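You operate a simulated robot arm through the tools that you are given. There is no shell and no other tool.

The job below is to be done with a simulated robot arm. You get a single attempt, and the scene is never put back.

Task
The saucepan is foaming: lid off, ring to low, then stir it.
Fine: before it boils over; lid on the pot holder; stir with the small skimmer; when the rice balls float, skim them into the steel bowl, letting them drip; skimmer in the narrow pan, ring off.

It is judged by the outcome, as a careful person would: the job done as asked, and still so three seconds after it is handed in. It fails if anything else is knocked over, pushed out of place, dropped, spilled or broken. A push-on lid holds only when it is set on centred and level and pressed home; a screw cap is set on level and turned clockwise until tight.

Robot
A 7-joint arm with a two-finger gripper, fixed in place. Base frame: the origin is at the foot of the arm, x ahead of it, y to its left, z up; the work surface is at about z = 0.85. Readings come in m, degrees, newtons and seconds.
With the tool pointing down near the work surface it reaches from about 0.32 to 0.76 m from the base axis. Its first joint turns from -166.0 to 166.0 degrees. Payload 1.71 kg.
The TCP is the grasp point between the finger pads, 0.02 m short of the fingertips. In the tool frame z runs along the fingers and y along their closing line. Largest opening 0.096 m; the body of the gripper starts 0.113 m behind the TCP.
Orientation is told as [roll, pitch, yaw] about the base's x, y, z axes, in that order, counted from this pose: with the fingers straight down and closing along the base's y, the tool's x points along the base's -x, its y along +y and its z along -z.

Tools
- The arm moves only by the tool apply_moves. Its argument "series" is a list of rows, each a list of 3 entries, a list of its own where there are three numbers: the gripper command, from -1 (shut) to 1 (fully open), values between in proportion, then the shift along the base's x, y, z in m, then the turn, a rotation vector about the base's x, y, z in degrees. In form: [[fingers, [tx, ty, tz], [wx, wy, wz]], ...]. A call has 1 to 20 rows; each row is the pose to reach, as a shift and turn from the pose commanded when the call began. Rows are played at 5 a second. More than 0.05 m and 8.6 degrees between two rows, or a gripper value outside its range, and nothing of the call is played. Where a pose cannot be reached the arm comes as near as it can. A force on the tool above 40 N (or 10 N above the force at the start of the call, whichever is more), or a blocked arm, ends the call early, and 0.2 s more pass. Each finger travels about 0.153 m/s and halts on what it meets, pressing with about 33 N; the grip force reading is that of the motor and also rises with nothing between the fingers. The clock runs only during rows and for 0.2 s after the last one: add rows that repeat a pose to give the fingers time. The reply holds the time, the measured pose of the TCP, the force on the tool along the base axes, the opening and the grip force, in the units named above and with some noise, with the torque about the TCP (base axes, N m) and any sound that the robot's microphone picked up.
- Cameras (640 x 400 px; columns grow to the right, rows downward): "scene" is fixed at [0.0491, -0.6516, 1.6983]; the picture's right is [0.28, -0.96, 0.00], its down [-0.77, -0.23, -0.60] and it looks along [0.58, 0.17, -0.80] (base axes); focal length 349 px, centre (320, 200). "wrist" rides on the gripper at [0.066, 0.014, -0.145] in the tool frame; the picture's right is [-0.21, 0.98, 0.00], its down [-0.88, -0.18, -0.45] and it looks along [-0.44, -0.09, 0.90] (tool axes); focal length 275 px, centre (320, 200). There is no depth. A picture from a camera that has moved, and an enlarged one, comes with that camera's place and axes in the base frame and with its lens.
- get_image(camera): a new picture of that camera. The clock stands still meanwhile.
- slide_trunk(by): slides the trunk up (or, below 0, down) by that many m; the arm rides with it, the base frame stays. It gives what a move gives, with no picture.
- enlarge(camera, box): a new picture of the part [left, top, right, bottom] of that camera's present view, enlarged. The clock stands still meanwhile.
- job_done(): hands the job in; it is judged then, once.

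Places have to be worked out from the pictures, the camera data and where the tool is seen. Open the gripper and draw the arm clear of the work before you hand the job in, unless the task says otherwise.

The tools are called after "Emit:" by a JSON object that holds its "fn" and its "kwargs". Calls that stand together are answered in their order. apply_moves: Moves the arm, as the interface text tells. Its arguments: {"type":"object","properties":{"series":{"type":"array"}},"required":["series"]} The other tools are called the same way: slide_trunk (by) slides the trunk up or down; get_image (camera) takes a picture; enlarge (camera, box) takes an enlarged picture of a part of a camera's view; job_done () hands the job in.

At the start:

```text
time: 0.0
tool_pos: [0.4947, -0.3126, 1.2537]
orientation: [0.0, 0.0, 0.0]
ft_force: [-0.1, 0.2, 0.2]
moment: [-0.02, -0.02, -0.03]
grip_width: 0.0961
grip_force: 0.1
trunk travel left (down, up): [-0.3, 0.086]
```

scene: 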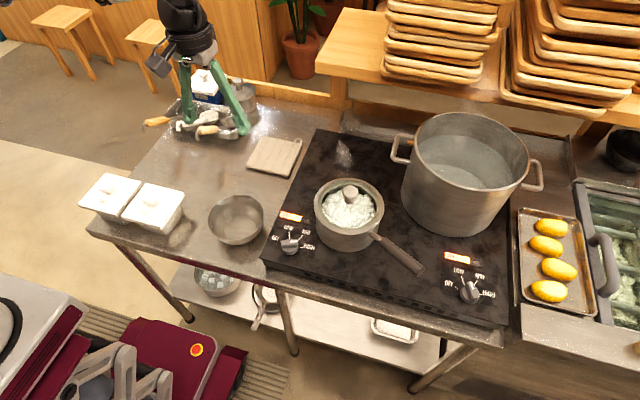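
wrist: 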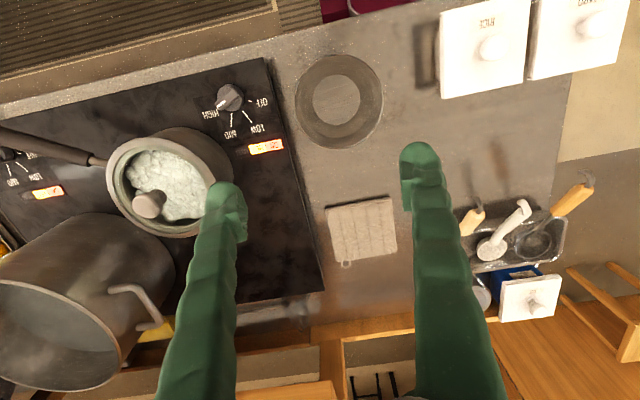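

The saucepan with a glass lid (grey knob) is foaming on the left ring, with the pot holder, steel bowl and narrow pan of skimmers to its left. I'll take enlarged views first, since the clock stands still for pictures.

Emit:
{"fn": "enlarge", "kwargs": {"camera": "scene", "box": [260, 150, 440, 270]}}

Emit:
{"fn": "enlarge", "kwargs": {"camera": "scene", "box": [130, 60, 310, 180]}}

Emit:
{"fn": "enlarge", "kwargs": {"camera": "wrist", "box": [430, 150, 640, 340]}}

Emit:
{"fn": "enlarge", "kwargs": {"camera": "wrist", "box": [90, 60, 310, 250]}}

```text
3.33 times, centred on (350, 210) of scene
camera zoom: at [0.0491, -0.6516, 1.6983], right [0.28, -0.96, 0.0], down [-0.77, -0.23, -0.6], along [0.58, 0.17, -0.8], focal length 1162 px, centre (220, 167)
```

zoom: 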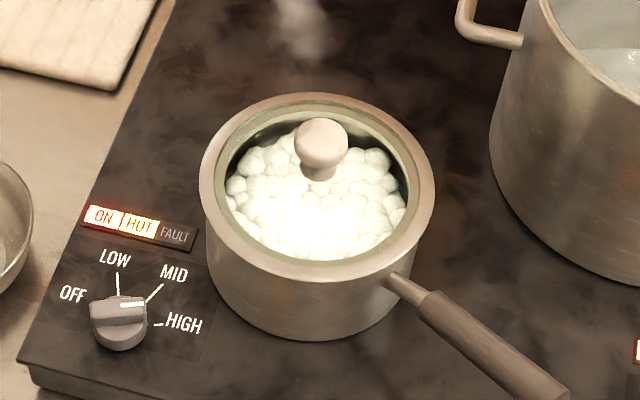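

```text
3.33 times, centred on (220, 120) of scene
camera zoom: at [0.0491, -0.6516, 1.6983], right [0.28, -0.96, 0.0], down [-0.77, -0.23, -0.6], along [0.58, 0.17, -0.8], focal length 1162 px, centre (653, 467)
```

zoom: 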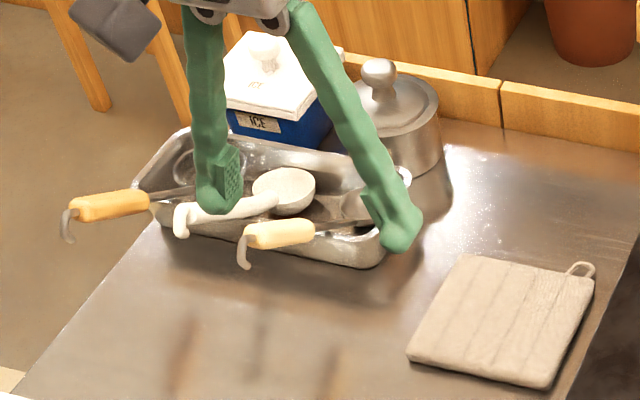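

```text
2.11 times, centred on (535, 245) of wrist
camera zoom: at [0.4281, -0.2987, 1.4001], right [0.21, 0.98, 0.0], down [0.88, -0.18, 0.44], along [0.43, -0.09, -0.9], focal length 580 px, centre (-133, 105)
```

zoom: 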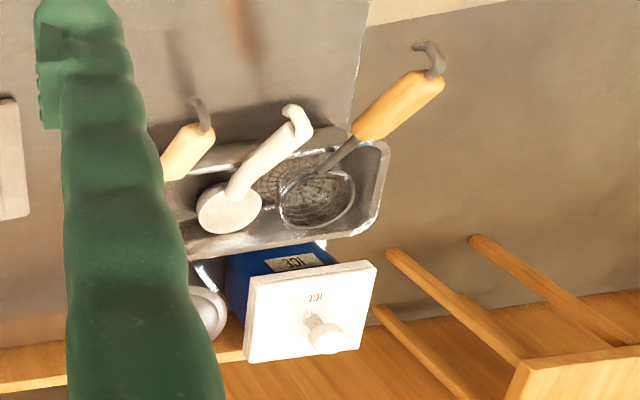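

```text
2.11 times, centred on (200, 155) of wrist
camera zoom: at [0.4281, -0.2987, 1.4001], right [0.21, 0.98, 0.0], down [0.88, -0.18, 0.44], along [0.43, -0.09, -0.9], focal length 580 px, centre (573, 295)
```

zoom: 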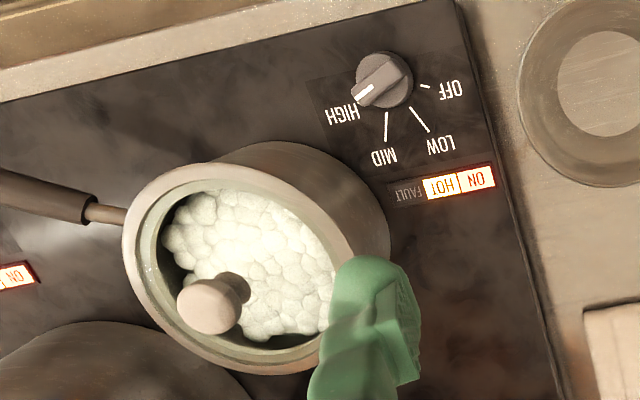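

Before spending clock time, I'm measuring more precisely: close-ups of the dial, lid knob, pot holder, skimmer pan and bowl from both cameras for triangulation.

Emit:
{"fn": "enlarge", "kwargs": {"camera": "scene", "box": [270, 205, 320, 260]}}

Emit:
{"fn": "enlarge", "kwargs": {"camera": "wrist", "box": [190, 70, 290, 165]}}

Emit:
{"fn": "enlarge", "kwargs": {"camera": "scene", "box": [305, 165, 395, 255]}}

Emit:
{"fn": "enlarge", "kwargs": {"camera": "wrist", "box": [90, 120, 230, 250]}}

Emit:
{"fn": "enlarge", "kwargs": {"camera": "scene", "box": [140, 70, 260, 150]}}

Emit:
{"fn": "enlarge", "kwargs": {"camera": "wrist", "box": [450, 160, 610, 280]}}

Emit:
{"fn": "enlarge", "kwargs": {"camera": "scene", "box": [190, 130, 320, 260]}}

Emit:
{"fn": "enlarge", "kwargs": {"camera": "wrist", "box": [280, 40, 450, 280]}}

```text
7.27 times, centred on (295, 232) of scene
camera zoom: at [0.0491, -0.6516, 1.6983], right [0.28, -0.96, 0.0], down [-0.77, -0.23, -0.6], along [0.58, 0.17, -0.8], focal length 2536 px, centre (502, -36)
```

zoom: 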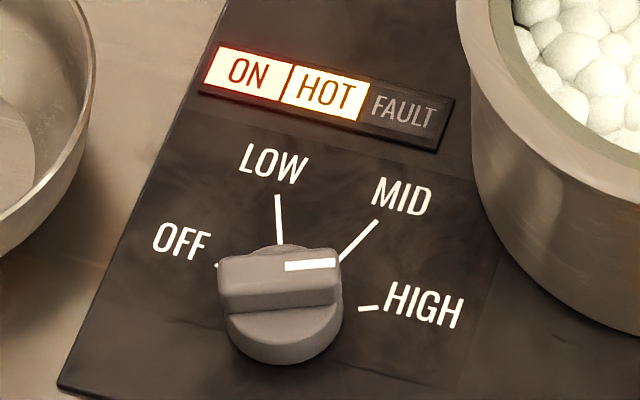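

```text
4.21 times, centred on (240, 118) of wrist
camera zoom: at [0.4281, -0.2987, 1.4001], right [0.21, 0.98, 0.0], down [0.88, -0.18, 0.44], along [0.43, -0.09, -0.9], focal length 1159 px, centre (657, 547)
```

zoom: 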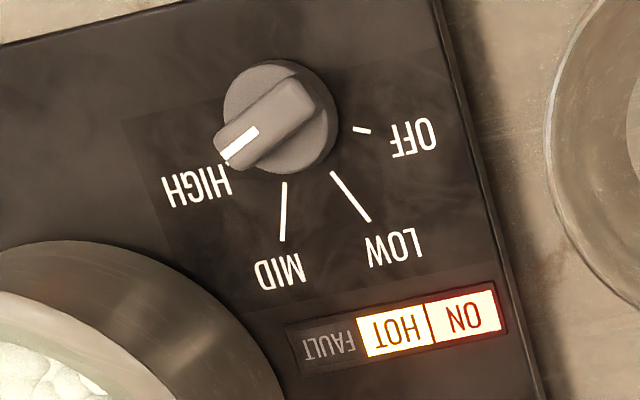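

```text
4.44 times, centred on (350, 210) of scene
camera zoom: at [0.0491, -0.6516, 1.6983], right [0.28, -0.96, 0.0], down [-0.77, -0.23, -0.6], along [0.58, 0.17, -0.8], focal length 1550 px, centre (187, 156)
```

zoom: 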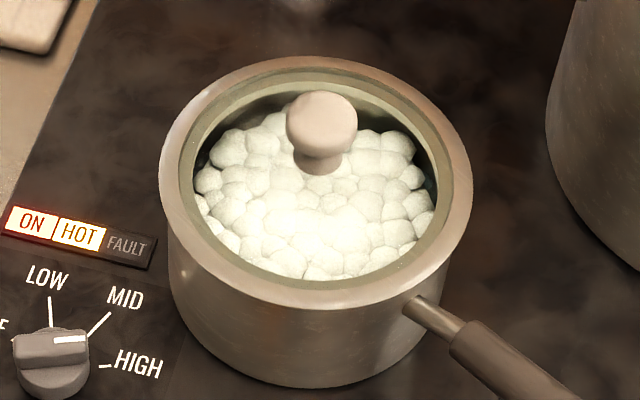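

```text
3.08 times, centred on (160, 185) of wrist
camera zoom: at [0.4281, -0.2987, 1.4001], right [0.21, 0.98, 0.0], down [0.88, -0.18, 0.44], along [0.43, -0.09, -0.9], focal length 847 px, centre (812, 246)
```

zoom: 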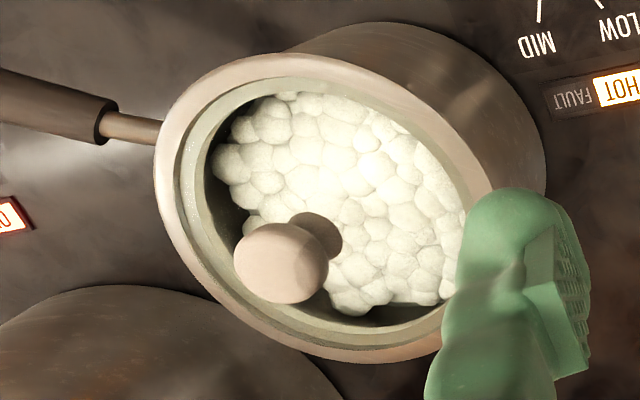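

```text
5.00 times, centred on (200, 110) of scene
camera zoom: at [0.0491, -0.6516, 1.6983], right [0.28, -0.96, 0.0], down [-0.77, -0.23, -0.6], along [0.58, 0.17, -0.8], focal length 1744 px, centre (920, 650)
```

zoom: 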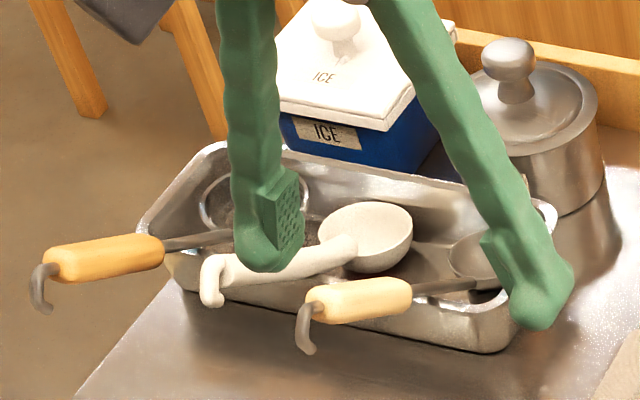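

```text
3.33 times, centred on (530, 220) of wrist
camera zoom: at [0.4281, -0.2987, 1.4001], right [0.21, 0.98, 0.0], down [0.88, -0.18, 0.44], along [0.43, -0.09, -0.9], focal length 918 px, centre (-380, 133)
```

zoom: 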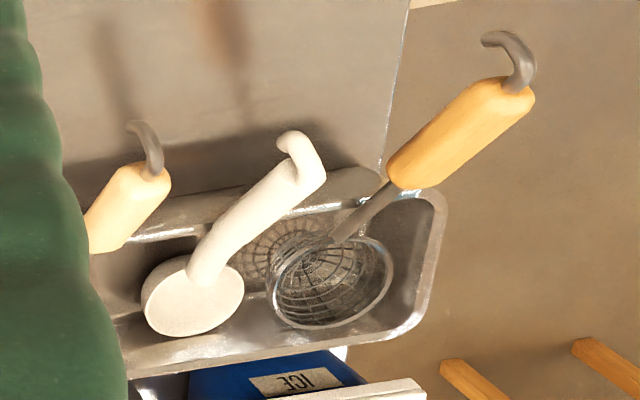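

```text
3.08 times, centred on (255, 195) of scene
camera zoom: at [0.0491, -0.6516, 1.6983], right [0.28, -0.96, 0.0], down [-0.77, -0.23, -0.6], along [0.58, 0.17, -0.8], focal length 1073 px, centre (520, 215)
```

zoom: 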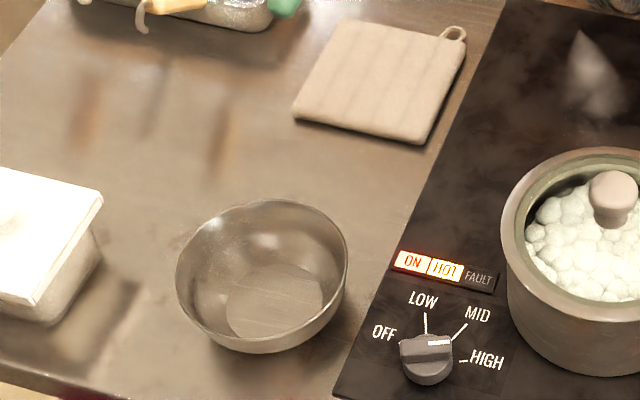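

```text
1.67 times, centred on (365, 160) of wrist
camera zoom: at [0.4281, -0.2987, 1.4001], right [0.21, 0.98, 0.0], down [0.88, -0.18, 0.44], along [0.43, -0.09, -0.9], focal length 459 px, centre (245, 267)
```

zoom: 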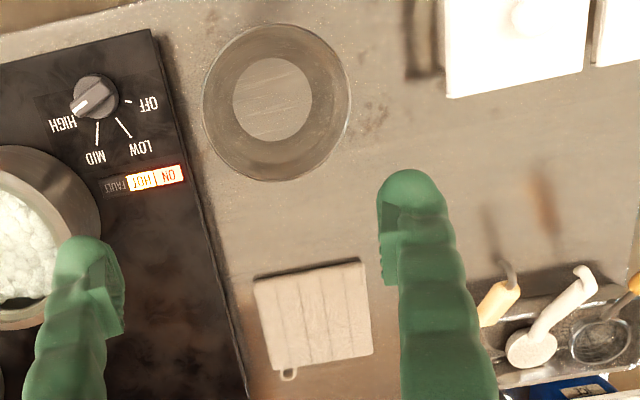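

The lid knob is at about (0.554, -0.577, 1.052), pot rim at z≈1.004, and the dial axis at (0.449, -0.454) with its bar at HIGH. The pot holder is far out, around (0.79, -0.274). I tilt the tool 25° outward for reach and go to a pre-grasp 10 cm short of the knob.

Emit:
{"fn": "apply_moves", "kwargs": {"series": [[1, [0.0042, -0.0334, -0.0159], [-1.433, -3.376, -6.463]], [1, [0.0085, -0.0668, -0.0317], [-2.866, -6.751, -12.926]], [1, [0.0127, -0.1002, -0.0476], [-4.299, -10.127, -19.389]], [1, [0.0169, -0.1337, -0.0635], [-5.731, -13.503, -25.851]], [1, [0.0211, -0.1671, -0.0794], [-7.164, -16.879, -32.314]], [1, [0.0254, -0.2005, -0.0952], [-8.597, -20.254, -38.777]], [1, [0.0296, -0.2339, -0.1111], [-10.03, -23.63, -45.24]]]}}

Emit:
{"fn": "get_image", "kwargs": {"camera": "wrist"}}

Emit:
{"fn": "get_image", "kwargs": {"camera": "scene"}}

```text
time: 1.6
tool_pos: [0.5025, -0.5483, 1.1503]
orientation: [-0.1, -26.0, -46.1]
ft_force: [-0.4, 0.4, 0.6]
moment: [0.01, 0.0, 0.02]
grip_width: 0.0961
grip_force: 0.1
trunk travel left (down, up): [-0.3, 0.086]
```

```text
taken
camera wrist: at [0.429, -0.4518, 1.2527], right [0.83, 0.54, 0.09], down [0.28, -0.56, 0.78], along [0.48, -0.63, -0.62], focal length 275 px, centre (320, 200)
```

wrist: 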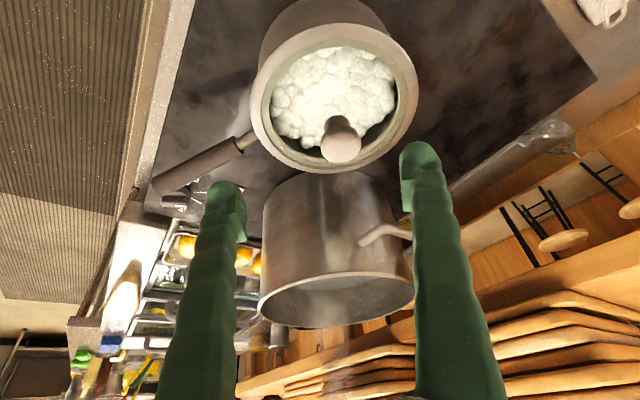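

```text
taken
```

scene: 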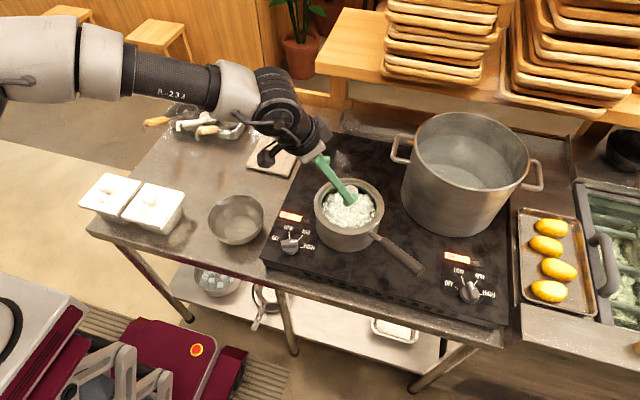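

The arm is lagging slightly at (0.5025, -0.5483, 1.1503). The wrist view puts the knob at about (0.553, -0.575, 1.052), between the fingers' planes, so I'll slide down along the tool axis onto it with open fingers.

Emit:
{"fn": "apply_moves", "kwargs": {"series": [[1, [0.0096, -0.0095, -0.0305], [0, 0, 0]], [1, [0.0191, -0.019, -0.0611], [0, 0, 0]], [1, [0.0287, -0.0285, -0.0916], [0, 0, 0]], [1, [0.0287, -0.0285, -0.0916], [0, 0, 0]]]}}

Emit:
{"fn": "get_image", "kwargs": {"camera": "wrist"}}

Emit:
{"fn": "enlarge", "kwargs": {"camera": "scene", "box": [290, 140, 410, 260]}}

```text
time: 2.6
tool_pos: [0.5332, -0.5737, 1.0596]
orientation: [-0.1, -25.9, -46.0]
ft_force: [0.9, -0.2, -0.4]
moment: [0.03, -0.01, 0.04]
grip_width: 0.0958
grip_force: 0.2
trunk travel left (down, up): [-0.3, 0.086]
```

```text
taken
camera wrist: at [0.4575, -0.477, 1.161], right [0.83, 0.55, 0.09], down [0.28, -0.55, 0.78], along [0.48, -0.63, -0.62], focal length 275 px, centre (320, 200)
```

wrist: 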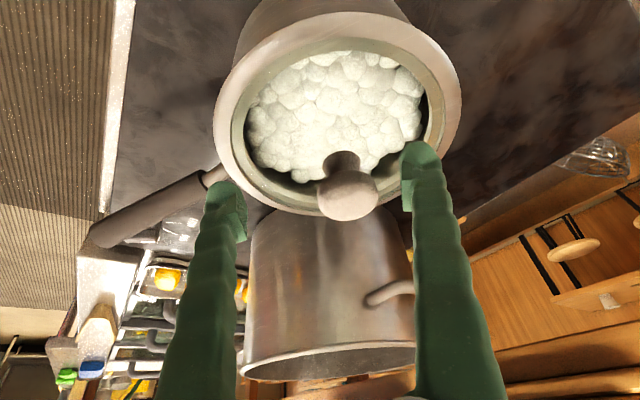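

```text
3.33 times, centred on (350, 200) of scene
camera zoom: at [0.0491, -0.6516, 1.6983], right [0.28, -0.96, 0.0], down [-0.77, -0.23, -0.6], along [0.58, 0.17, -0.8], focal length 1162 px, centre (220, 200)
```

zoom: 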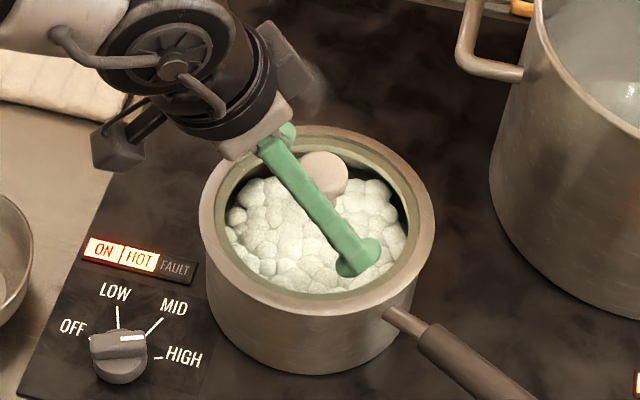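

The knob sits at (0.553, -0.5745, 1.052) and the TCP is about 2 cm short of it in x. I correct by the measured difference and close on the knob.

Emit:
{"fn": "apply_moves", "kwargs": {"series": [[1, [0.0197, -0.001, -0.008], [0, 0, 0]], [1, [0.0197, -0.001, -0.008], [0, 0, 0]], [-1, [0.0197, -0.001, -0.008], [0, 0, 0]], [-1, [0.0197, -0.001, -0.008], [0, 0, 0]]]}}

Emit:
{"fn": "get_image", "kwargs": {"camera": "wrist"}}

```text
time: 3.6
tool_pos: [0.5538, -0.5739, 1.0502]
orientation: [-0.1, -25.8, -45.9]
ft_force: [-0.7, 0.5, 0.4]
moment: [-0.18, 0.01, -0.09]
grip_width: 0.0352
grip_force: 33.3
trunk travel left (down, up): [-0.3, 0.086]
heard: snap
```

```text
taken
camera wrist: at [0.478, -0.4776, 1.1527], right [0.83, 0.55, 0.09], down [0.28, -0.56, 0.78], along [0.48, -0.63, -0.62], focal length 275 px, centre (320, 200)
```

wrist: 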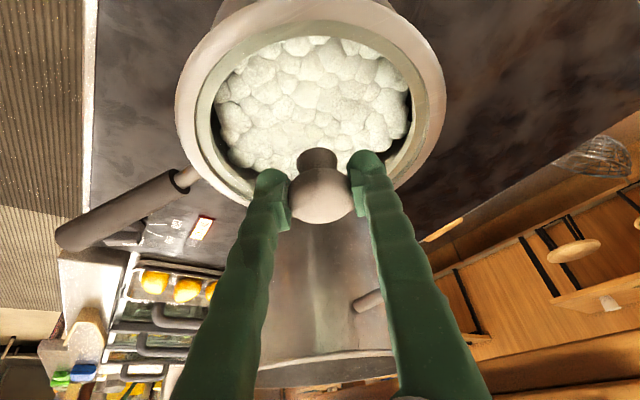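

Grip is on the knob (35 mm wide, 33 N). I lift the lid straight up now and check that it comes away level.

Emit:
{"fn": "apply_moves", "kwargs": {"series": [[-1, [0, 0, 0.02], [0, 0, 0]], [-1, [0, 0, 0.055], [0, 0, 0]], [-1, [0, 0, 0.09], [0, 0, 0]]]}}

Emit:
{"fn": "get_image", "kwargs": {"camera": "wrist"}}

Emit:
{"fn": "enlarge", "kwargs": {"camera": "scene", "box": [240, 90, 440, 260]}}

```text
time: 4.4
tool_pos: [0.5537, -0.5759, 1.1424]
orientation: [-0.1, -25.9, -46.0]
ft_force: [0.2, 0.0, -2.8]
moment: [0.0, -0.04, 0.03]
grip_width: 0.0353
grip_force: 32.9
trunk travel left (down, up): [-0.3, 0.086]
```

```text
taken
camera wrist: at [0.4782, -0.4779, 1.2443], right [0.83, 0.55, 0.09], down [0.28, -0.56, 0.78], along [0.48, -0.63, -0.62], focal length 275 px, centre (320, 200)
```

wrist: 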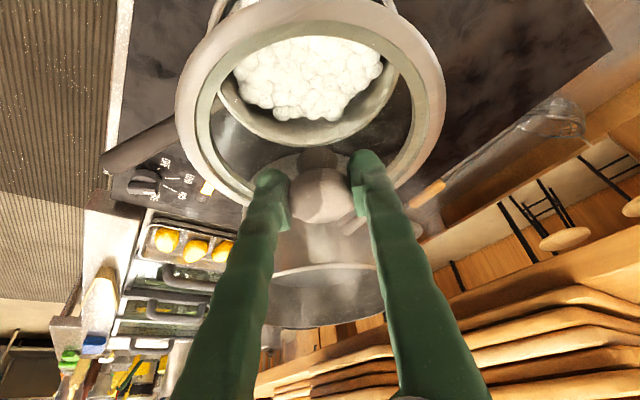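

```text
2.35 times, centred on (340, 175) of scene
camera zoom: at [0.0491, -0.6516, 1.6983], right [0.28, -0.96, 0.0], down [-0.77, -0.23, -0.6], along [0.58, 0.17, -0.8], focal length 821 px, centre (273, 259)
```

zoom: 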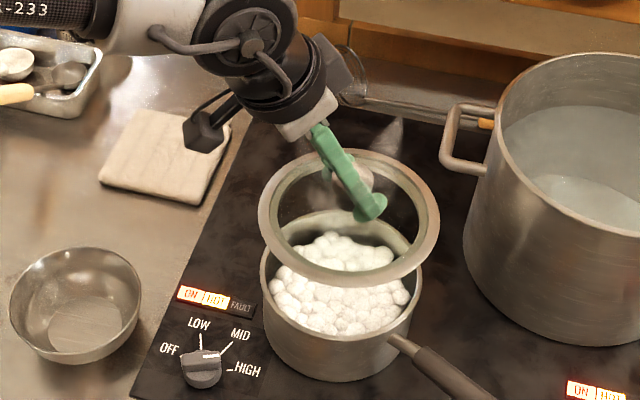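

The lid is off and level, and the foam is still inside the pot. I carry it across to above the pot holder, turning with the arm.

Emit:
{"fn": "apply_moves", "kwargs": {"series": [[-1, [0.0259, 0.0333, -0.01], [0, 0, 3]], [-1, [0.0518, 0.0667, -0.02], [0, 0, 6]], [-1, [0.0777, 0.1, -0.03], [0, 0, 9]], [-1, [0.1036, 0.1333, -0.045], [0, 0, 12]], [-1, [0.1294, 0.1667, -0.06], [0, 0, 15]], [-1, [0.1553, 0.2, -0.075], [0, 0, 18]], [-1, [0.1812, 0.2333, -0.09], [0, 0, 21]], [-1, [0.2071, 0.2667, -0.11], [0, 0, 24]], [-1, [0.233, 0.3, -0.13], [0, 0, 27]], [-1, [0.233, 0.3, -0.14], [0, 0, 27]]]}}

Emit:
{"fn": "get_image", "kwargs": {"camera": "wrist"}}

Emit:
{"fn": "enlarge", "kwargs": {"camera": "scene", "box": [190, 60, 390, 220]}}

```text
time: 6.6
tool_pos: [0.7863, -0.2733, 0.9999]
orientation: [-0.1, -25.7, -19.0]
ft_force: [0.0, -0.3, -2.4]
moment: [0.02, -0.01, 0.02]
grip_width: 0.0351
grip_force: 33.1
trunk travel left (down, up): [-0.3, 0.086]
```

```text
taken
camera wrist: at [0.6742, -0.2221, 1.103], right [0.49, 0.87, 0.09], down [0.5, -0.37, 0.78], along [0.71, -0.34, -0.62], focal length 275 px, centre (320, 200)
```

wrist: 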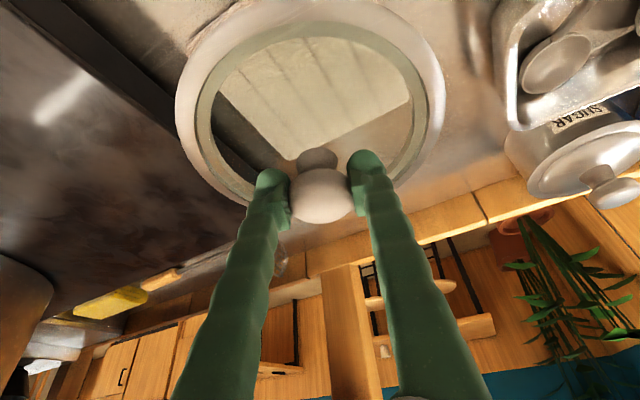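

```text
2.50 times, centred on (290, 140) of scene
camera zoom: at [0.0491, -0.6516, 1.6983], right [0.28, -0.96, 0.0], down [-0.77, -0.23, -0.6], along [0.58, 0.17, -0.8], focal length 872 px, centre (395, 350)
```

zoom: 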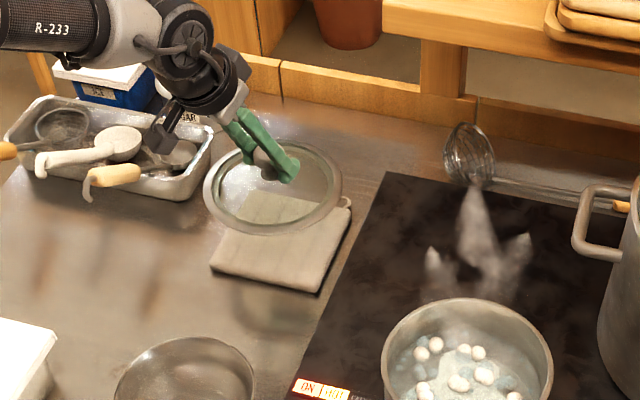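

The TCP is over the holder at (0.786, -0.273) and the lid is level, so I lower it most of the way, nudging 8 mm further onto the holder's centre.

Emit:
{"fn": "apply_moves", "kwargs": {"series": [[-1, [0.004, -0.001, -0.035], [0, 0, 0]], [-1, [0.008, -0.002, -0.065], [0, 0, 0]], [-1, [0.008, -0.002, -0.075], [0, 0, 0]], [-1, [0.008, -0.002, -0.08], [0, 0, 0]]]}}

Emit:
{"fn": "enlarge", "kwargs": {"camera": "scene", "box": [190, 60, 390, 220]}}

Emit:
{"fn": "get_image", "kwargs": {"camera": "wrist"}}

```text
time: 7.6
tool_pos: [0.7949, -0.2787, 0.9209]
orientation: [-0.1, -25.8, -18.9]
ft_force: [-0.6, -0.3, -2.5]
moment: [-0.06, -0.09, 0.03]
grip_width: 0.0347
grip_force: 32.9
trunk travel left (down, up): [-0.3, 0.086]
```

```text
2.50 times, centred on (290, 140) of scene
camera zoom: at [0.0491, -0.6516, 1.6983], right [0.28, -0.96, 0.0], down [-0.77, -0.23, -0.6], along [0.58, 0.17, -0.8], focal length 872 px, centre (395, 350)
```

zoom: 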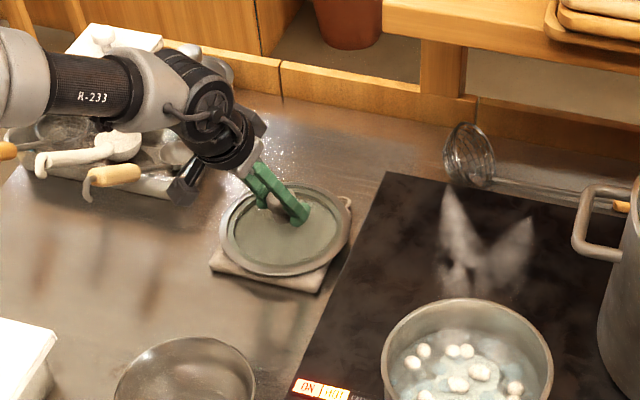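

```text
taken
camera wrist: at [0.6835, -0.2254, 1.0228], right [0.49, 0.86, 0.09], down [0.5, -0.37, 0.78], along [0.71, -0.34, -0.62], focal length 275 px, centre (320, 200)
```

wrist: 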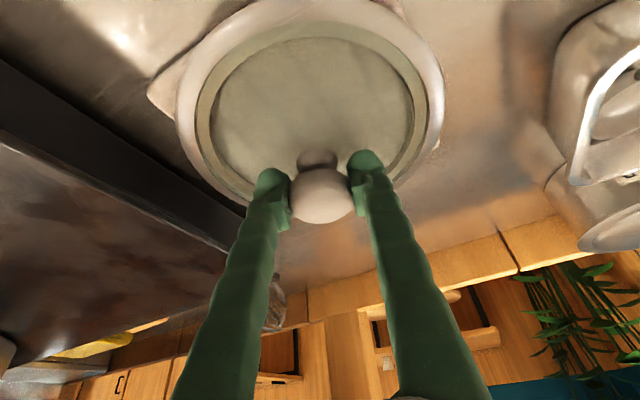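

No contact yet (load still only the lid's 2.5 N) and the lid is well centred over the holder. I lower in small steps, watching the force.

Emit:
{"fn": "apply_moves", "kwargs": {"series": [[-1, [0, 0, -0.004], [0, 0, 0]], [-1, [0, 0, -0.008], [0, 0, 0]], [-1, [0, 0, -0.011], [0, 0, 0]]]}}

Emit:
{"fn": "enlarge", "kwargs": {"camera": "scene", "box": [240, 110, 320, 170]}}

```text
time: 8.4
tool_pos: [0.7951, -0.2786, 0.9202]
orientation: [0.0, -26.7, -19.0]
ft_force: [-5.5, 3.4, 38.0]
moment: [0.11, 0.43, -0.18]
grip_width: 0.0349
grip_force: 33.3
trunk travel left (down, up): [-0.3, 0.086]
```

```text
6.67 times, centred on (280, 140) of scene
camera zoom: at [0.0491, -0.6516, 1.6983], right [0.28, -0.96, 0.0], down [-0.77, -0.23, -0.6], along [0.58, 0.17, -0.8], focal length 2325 px, centre (587, 600)
```

zoom: 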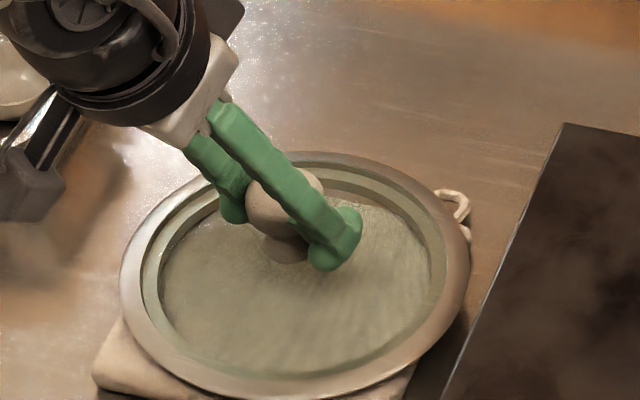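

Contact is made (38 N, lid seated at TCP z≈0.92). I ease the pressure, open, and back out along the tool axis.

Emit:
{"fn": "apply_moves", "kwargs": {"series": [[-1, [0, 0, 0.009], [0, 0, 0]], [0.2, [0, 0, 0.009], [0, 0, 0]], [1, [0, 0, 0.009], [0, 0, 0]], [1, [-0.0165, 0.0057, 0.045], [0, 0, 0]], [1, [-0.033, 0.0114, 0.081], [0, 0, 0]], [1, [-0.0495, 0.017, 0.117], [0, 0, 0]]]}}

Emit:
{"fn": "get_image", "kwargs": {"camera": "wrist"}}

Emit:
{"fn": "enlarge", "kwargs": {"camera": "scene", "box": [190, 60, 390, 220]}}

Emit:
{"fn": "enlarge", "kwargs": {"camera": "scene", "box": [260, 150, 440, 270]}}

```text
time: 9.0
tool_pos: [0.778, -0.2779, 0.9309]
orientation: [0.3, -26.2, -19.1]
ft_force: [-0.3, 0.3, -0.5]
moment: [-0.06, -0.1, -0.02]
grip_width: 0.0961
grip_force: 0.0
trunk travel left (down, up): [-0.3, 0.086]
stopped in row 3: the arm was blocked; the commanded pose is now the measured one
```

```text
taken
camera wrist: at [0.6648, -0.2251, 1.0313], right [0.49, 0.87, 0.09], down [0.5, -0.37, 0.79], along [0.71, -0.34, -0.61], focal length 275 px, centre (320, 200)
```

wrist: 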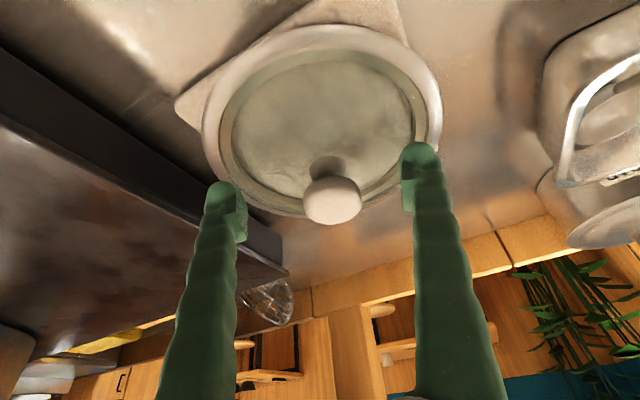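

```text
2.50 times, centred on (290, 140) of scene
camera zoom: at [0.0491, -0.6516, 1.6983], right [0.28, -0.96, 0.0], down [-0.77, -0.23, -0.6], along [0.58, 0.17, -0.8], focal length 872 px, centre (395, 350)
```

zoom: 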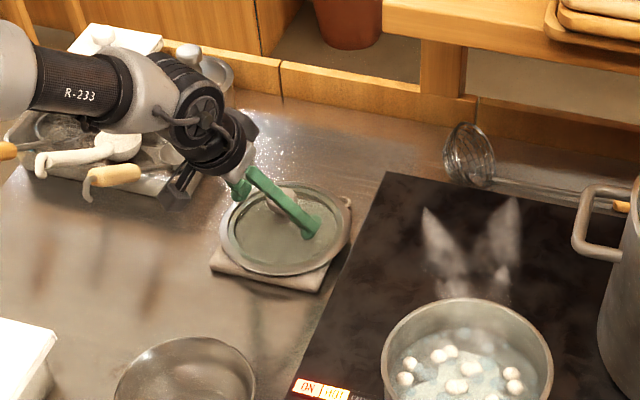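

```text
3.33 times, centred on (350, 210) of scene
camera zoom: at [0.0491, -0.6516, 1.6983], right [0.28, -0.96, 0.0], down [-0.77, -0.23, -0.6], along [0.58, 0.17, -0.8], focal length 1162 px, centre (220, 167)
```

zoom: 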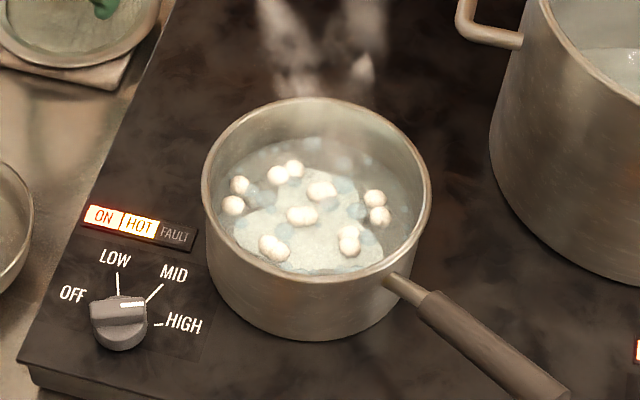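

The lid rests on the holder and the fingers are free; the foam has already dropped with the lid off. I back off along the tool axis and go over the dial, turning the tool upright with the fingers straddling the dial's bar direction.

Emit:
{"fn": "apply_moves", "kwargs": {"series": [[1, [-0.0165, 0.0057, 0.036], [0, 0, 0]], [1, [-0.033, 0.0113, 0.072], [0, 0, 0]], [1, [-0.0495, 0.017, 0.108], [0, 0, 0]], [1, [-0.0844, -0.0071, 0.1088], [2.31, 2.46, -5.94]], [1, [-0.1194, -0.0311, 0.1095], [4.63, 4.91, -11.88]], [1, [-0.1543, -0.0552, 0.1103], [6.94, 7.37, -17.82]], [0.5, [-0.1893, -0.0793, 0.111], [9.25, 9.82, -23.77]], [0.2, [-0.2242, -0.1033, 0.1118], [11.56, 12.28, -29.71]], [0.2, [-0.2591, -0.1274, 0.1125], [13.88, 14.73, -35.65]], [0.2, [-0.2941, -0.1514, 0.1133], [16.19, 17.19, -41.59]], [0.2, [-0.329, -0.1755, 0.114], [18.5, 19.64, -47.53]], [0.2, [-0.329, -0.1755, 0.1], [18.5, 19.64, -47.53]]]}}

Emit:
{"fn": "get_image", "kwargs": {"camera": "wrist"}}

Emit:
{"fn": "get_image", "kwargs": {"camera": "scene"}}

```text
time: 11.6
tool_pos: [0.4495, -0.4511, 1.0259]
orientation: [0.3, 0.2, -67.6]
ft_force: [0.0, 0.1, -0.6]
moment: [0.01, 0.04, 0.03]
grip_width: 0.0575
grip_force: 0.0
trunk travel left (down, up): [-0.3, 0.086]
```

```text
taken
camera wrist: at [0.4361, -0.3859, 1.1718], right [0.98, 0.18, 0.0], down [0.16, -0.88, 0.44], along [0.08, -0.43, -0.9], focal length 275 px, centre (320, 200)
```

wrist: 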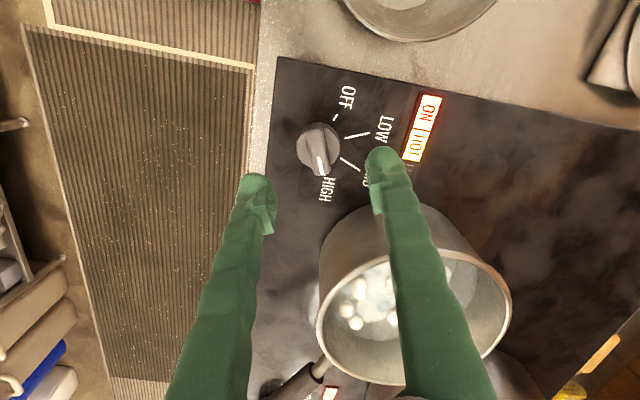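

```text
taken
```

scene: 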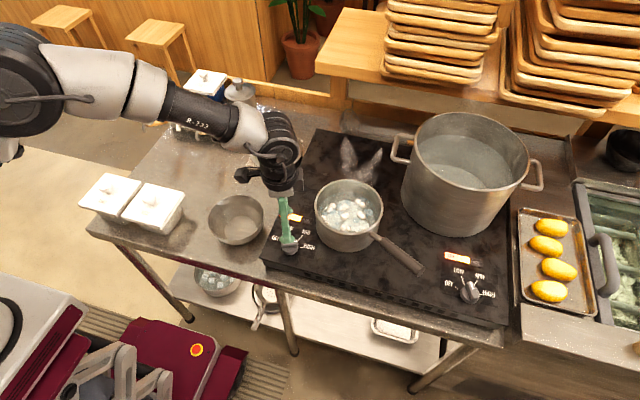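

The tool is upright over the dial at yaw -67.6°. I enlarge the wrist view to refine the dial centre and the bar angle before descending.

Emit:
{"fn": "enlarge", "kwargs": {"camera": "wrist", "box": [270, 100, 370, 210]}}

```text
3.64 times, centred on (320, 155) of wrist
camera zoom: at [0.4361, -0.3859, 1.1718], right [0.98, 0.18, 0.0], down [0.16, -0.88, 0.44], along [0.08, -0.43, -0.9], focal length 1001 px, centre (320, 364)
```

zoom: 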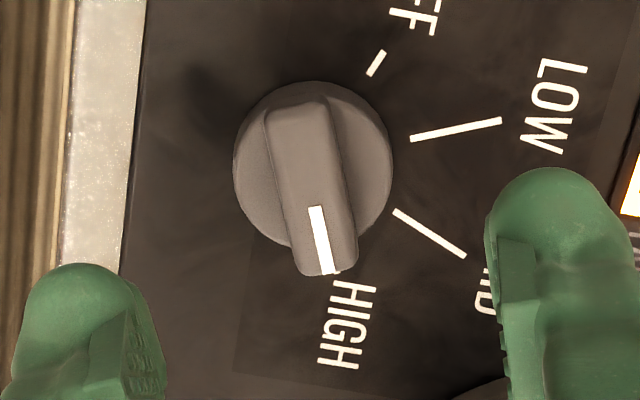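

The dial axis is at about (0.447, -0.454), with the bar along -68°, aligned with the fingers. I descend so the tips straddle only the bar (tips at z≈0.926), then close on it.

Emit:
{"fn": "apply_moves", "kwargs": {"series": [[0.2, [-0.002, -0.0015, -0.045], [0, 0, 0]], [0.2, [-0.002, -0.0015, -0.075], [0, 0, 0]], [0.2, [-0.002, -0.0015, -0.082], [0, 0, 0]], [-1, [-0.002, -0.0015, -0.082], [0, 0, 0]], [-1, [-0.002, -0.0015, -0.082], [0, 0, 0]]]}}

Emit:
{"fn": "enlarge", "kwargs": {"camera": "wrist", "box": [220, 80, 430, 250]}}

Emit:
{"fn": "enlarge", "kwargs": {"camera": "scene", "box": [260, 190, 400, 270]}}

```text
time: 12.8
tool_pos: [0.4489, -0.4556, 0.9462]
orientation: [0.4, -0.3, -67.5]
ft_force: [8.3, -5.8, 31.1]
moment: [0.3, 0.17, -0.01]
grip_width: 0.0152
grip_force: 35.2
trunk travel left (down, up): [-0.3, 0.086]
```

```text
2.35 times, centred on (325, 165) of wrist
camera zoom: at [0.4347, -0.3894, 1.092], right [0.98, 0.18, 0.01], down [0.16, -0.88, 0.45], along [0.09, -0.44, -0.89], focal length 648 px, centre (308, 282)
```

zoom: 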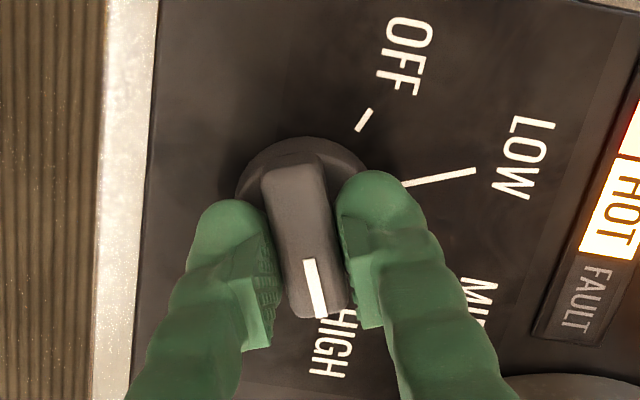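

```text
4.57 times, centred on (330, 230) of scene
camera zoom: at [0.0491, -0.6516, 1.6983], right [0.28, -0.96, 0.0], down [-0.77, -0.23, -0.6], along [0.58, 0.17, -0.8], focal length 1594 px, centre (274, 63)
```

zoom: 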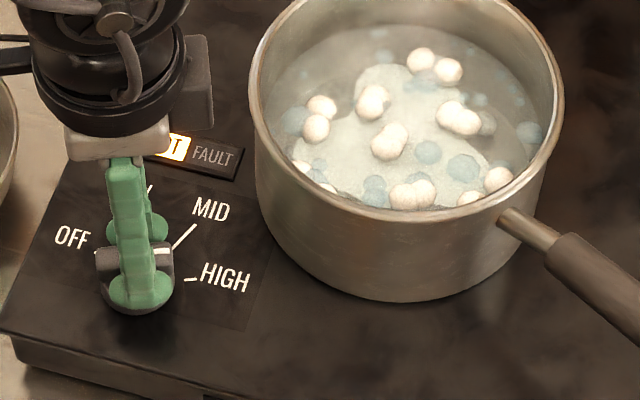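

The bar is gripped (15 mm) but I'm pressing down at 31 N. I raise 5 mm to unload and turn the dial counter-clockwise 90° (HIGH→LOW).

Emit:
{"fn": "apply_moves", "kwargs": {"series": [[-1, [0, 0, 0.006], [0, 0, 0]], [-1, [0, 0, 0.006], [0, 0, 8.2]], [-1, [0, 0, 0.006], [0, 0, 16.4]], [-1, [0, 0, 0.006], [0, 0, 24.6]], [-1, [0, 0, 0.006], [0, 0, 32.8]], [-1, [0, 0, 0.006], [0, 0, 41]], [-1, [0, 0, 0.006], [0, 0, 49.2]], [-1, [0, 0, 0.006], [0, 0, 57.4]], [-1, [0, 0, 0.006], [0, 0, 65.6]], [-1, [0, 0, 0.006], [0, 0, 73.8]], [-1, [0, 0, 0.006], [0, 0, 82]], [-1, [0, 0, 0.006], [0, 0, 90]], [-1, [0, 0, 0.006], [0, 0, 90]]]}}

Emit:
{"fn": "enlarge", "kwargs": {"camera": "wrist", "box": [220, 80, 430, 250]}}

Emit:
{"fn": "enlarge", "kwargs": {"camera": "scene", "box": [260, 190, 400, 270]}}

```text
time: 15.6
tool_pos: [0.4483, -0.4536, 0.949]
orientation: [0.5, 0.3, 22.6]
ft_force: [13.2, 17.9, -22.6]
moment: [0.23, -0.28, -0.01]
grip_width: 0.0152
grip_force: 35.3
trunk travel left (down, up): [-0.3, 0.086]
```

```text
2.35 times, centred on (325, 165) of wrist
camera zoom: at [0.3835, -0.4665, 1.0948], right [-0.19, 0.98, 0.01], down [0.88, 0.17, 0.44], along [0.43, 0.09, -0.9], focal length 648 px, centre (308, 282)
```

zoom: 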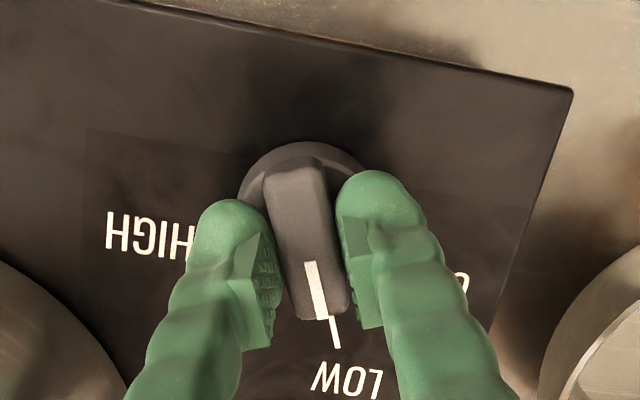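

```text
4.57 times, centred on (330, 230) of scene
camera zoom: at [0.0491, -0.6516, 1.6983], right [0.28, -0.96, 0.0], down [-0.77, -0.23, -0.6], along [0.58, 0.17, -0.8], focal length 1594 px, centre (274, 63)
```

zoom: 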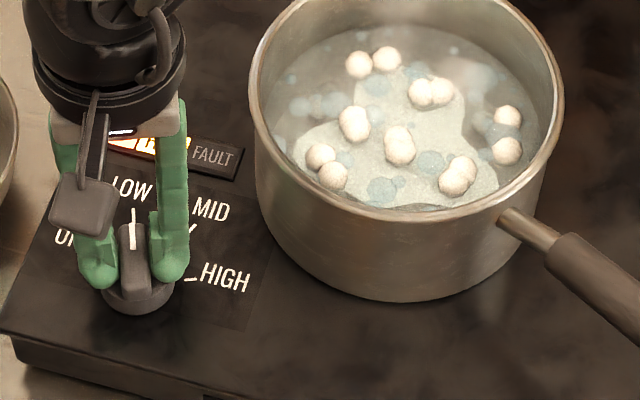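

The dial mark points at LOW. I relieve the sideways and upward strain, open the fingers, and rise straight up.

Emit:
{"fn": "apply_moves", "kwargs": {"series": [[-1, [0.002, 0.003, -0.005], [0, 0, 0]], [0.2, [0.002, 0.003, -0.005], [0, 0, 0]], [0.2, [0.002, 0.003, -0.003], [0, 0, 0]], [0.2, [0.002, 0.003, 0.04], [0, 0, 0]], [0.2, [0.002, 0.003, 0.09], [0, 0, 0]]]}}

Emit:
{"fn": "enlarge", "kwargs": {"camera": "scene", "box": [260, 190, 400, 270]}}

Emit:
{"fn": "enlarge", "kwargs": {"camera": "scene", "box": [130, 70, 260, 155]}}

Emit:
{"fn": "get_image", "kwargs": {"camera": "scene"}}

Emit:
{"fn": "get_image", "kwargs": {"camera": "wrist"}}

```text
time: 16.8
tool_pos: [0.4508, -0.4509, 1.0397]
orientation: [0.2, 0.2, 22.5]
ft_force: [0.2, 0.6, 0.7]
moment: [0.0, 0.0, 0.01]
grip_width: 0.0577
grip_force: 0.1
trunk travel left (down, up): [-0.3, 0.086]
```

```text
4.57 times, centred on (330, 230) of scene
camera zoom: at [0.0491, -0.6516, 1.6983], right [0.28, -0.96, 0.0], down [-0.77, -0.23, -0.6], along [0.58, 0.17, -0.8], focal length 1594 px, centre (274, 63)
```

zoom: 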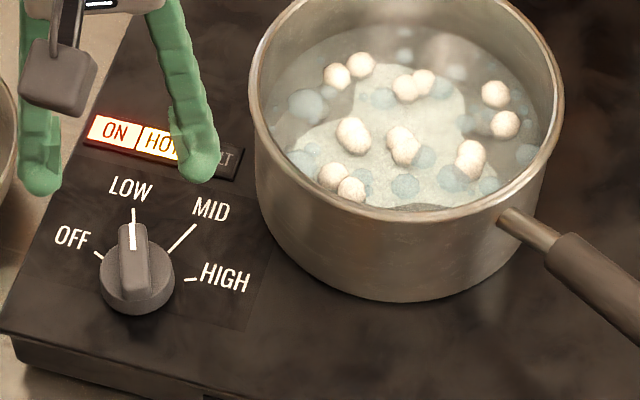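

```text
4.71 times, centred on (195, 112) of scene
camera zoom: at [0.0491, -0.6516, 1.6983], right [0.28, -0.96, 0.0], down [-0.77, -0.23, -0.6], along [0.58, 0.17, -0.8], focal length 1641 px, centre (908, 612)
```

zoom: 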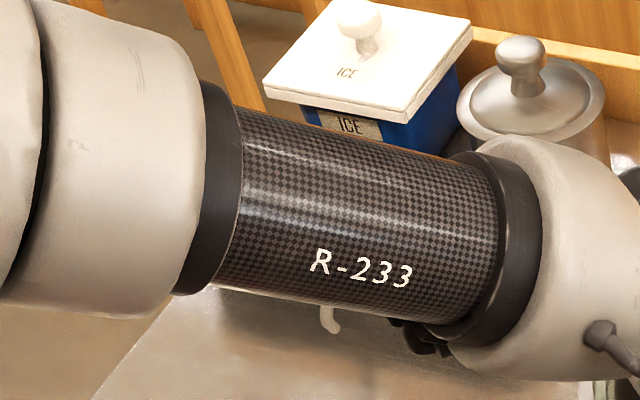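

```text
taken
```

scene: 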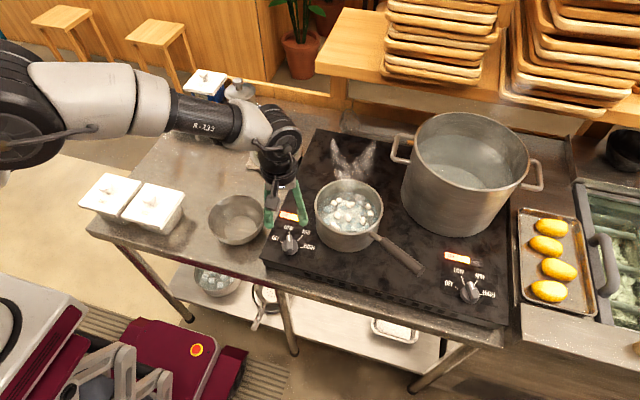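

```text
taken
camera wrist: at [0.385, -0.464, 1.1855], right [-0.18, 0.98, 0.0], down [0.88, 0.16, 0.44], along [0.43, 0.08, -0.9], focal length 275 px, centre (320, 200)
```

wrist: 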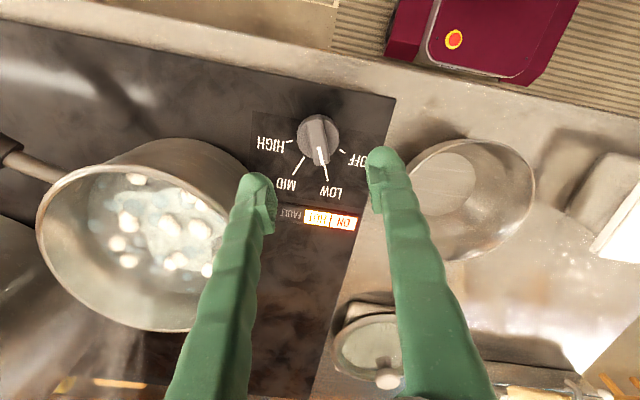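

The dial shows LOW. Now I move the open gripper toward the narrow pan, tilted outward, so the wrist camera can show which skimmer is the small one.

Emit:
{"fn": "apply_moves", "kwargs": {"series": [[0.2, [0.0245, 0.0364, 0.01], [0.2, -1.83, -2.92]], [0.5, [0.0489, 0.0727, 0.02], [0.4, -3.65, -5.84]], [1, [0.0734, 0.1091, 0.03], [0.6, -5.48, -8.75]], [1, [0.0978, 0.1454, 0.04], [0.8, -7.31, -11.67]], [1, [0.1223, 0.1818, 0.05], [1.0, -9.14, -14.59]], [1, [0.1467, 0.2182, 0.06], [1.2, -10.96, -17.51]], [1, [0.1712, 0.2545, 0.07], [1.4, -12.79, -20.43]], [1, [0.1956, 0.2909, 0.08], [1.6, -14.62, -23.35]], [1, [0.2201, 0.3272, 0.09], [1.8, -16.45, -26.26]], [1, [0.2445, 0.3636, 0.1], [2.0, -18.27, -29.18]], [1, [0.269, 0.4, 0.11], [2.2, -20.1, -32.1]]]}}

Emit:
{"fn": "get_image", "kwargs": {"camera": "wrist"}}

Emit:
{"fn": "get_image", "kwargs": {"camera": "scene"}}

Emit:
{"fn": "enlarge", "kwargs": {"camera": "scene", "box": [300, 165, 400, 265]}}

```text
time: 19.2
tool_pos: [0.7198, -0.0512, 1.1509]
orientation: [0.2, -19.8, -10.0]
ft_force: [0.1, -0.5, -0.2]
moment: [-0.03, 0.02, 0.0]
grip_width: 0.0962
grip_force: 0.0
trunk travel left (down, up): [-0.3, 0.086]
```

```text
taken
camera wrist: at [0.6123, -0.0188, 1.2648], right [0.36, 0.93, 0.07], down [0.63, -0.3, 0.71], along [0.69, -0.21, -0.7], focal length 275 px, centre (320, 200)
```

wrist: 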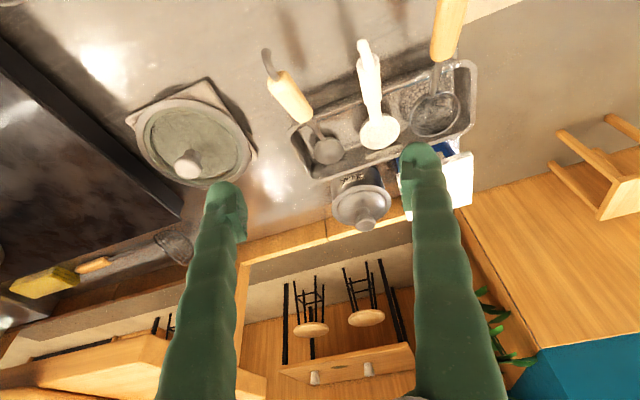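

```text
taken
```

scene: 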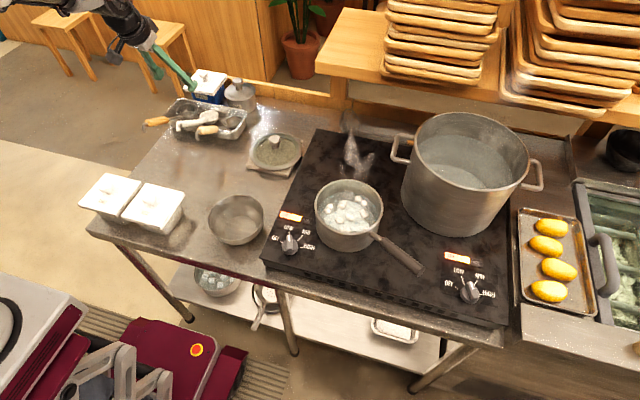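

```text
4.00 times, centred on (350, 215) of scene
camera zoom: at [0.0491, -0.6516, 1.6983], right [0.28, -0.96, 0.0], down [-0.77, -0.23, -0.6], along [0.58, 0.17, -0.8], focal length 1395 px, centre (200, 140)
```

zoom: 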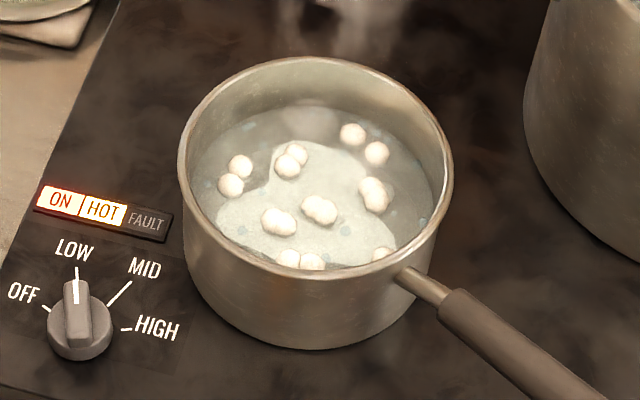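

Now I have a clear view of the pan; I enlarge it from both cameras to compare the two skimmers and get the handle's position.

Emit:
{"fn": "enlarge", "kwargs": {"camera": "wrist", "box": [255, 30, 485, 190]}}

Emit:
{"fn": "enlarge", "kwargs": {"camera": "scene", "box": [135, 85, 255, 155]}}

Emit:
{"fn": "enlarge", "kwargs": {"camera": "wrist", "box": [255, 30, 355, 180]}}

Emit:
{"fn": "enlarge", "kwargs": {"camera": "scene", "box": [190, 95, 250, 150]}}

```text
2.50 times, centred on (370, 110) of wrist
camera zoom: at [0.6123, -0.0188, 1.2648], right [0.36, 0.93, 0.07], down [0.63, -0.3, 0.71], along [0.69, -0.21, -0.7], focal length 688 px, centre (195, 425)
```

zoom: 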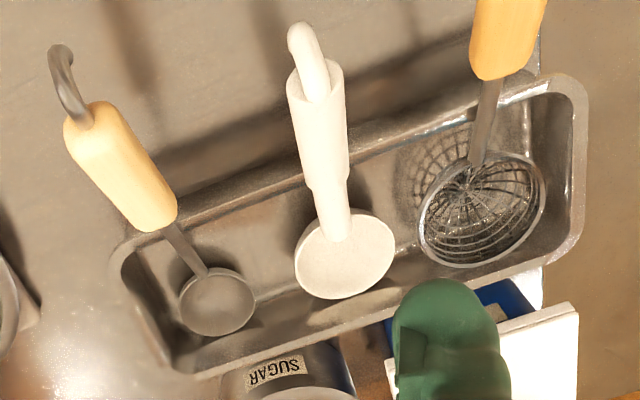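

```text
5.33 times, centred on (195, 120) of scene
camera zoom: at [0.0491, -0.6516, 1.6983], right [0.28, -0.96, 0.0], down [-0.77, -0.23, -0.6], along [0.58, 0.17, -0.8], focal length 1860 px, centre (987, 627)
```

zoom: 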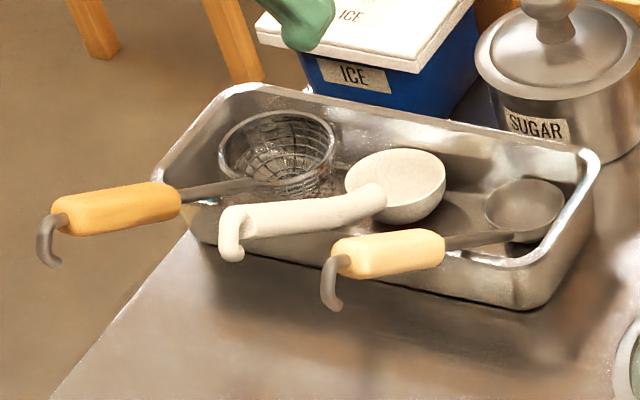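

```text
2.67 times, centred on (305, 105) of wrist
camera zoom: at [0.6123, -0.0188, 1.2648], right [0.36, 0.93, 0.07], down [0.63, -0.3, 0.71], along [0.69, -0.21, -0.7], focal length 734 px, centre (360, 453)
```

zoom: 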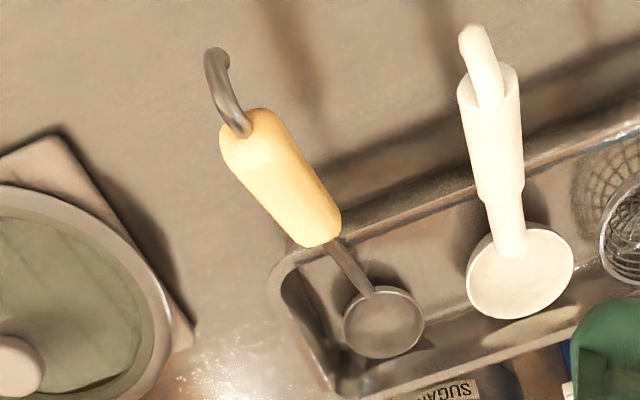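

```text
7.27 times, centred on (220, 122) of scene
camera zoom: at [0.0491, -0.6516, 1.6983], right [0.28, -0.96, 0.0], down [-0.77, -0.23, -0.6], along [0.58, 0.17, -0.8], focal length 2536 px, centre (1047, 764)
```

zoom: 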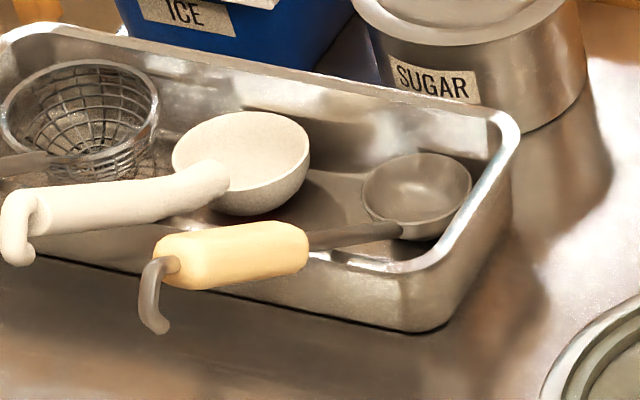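

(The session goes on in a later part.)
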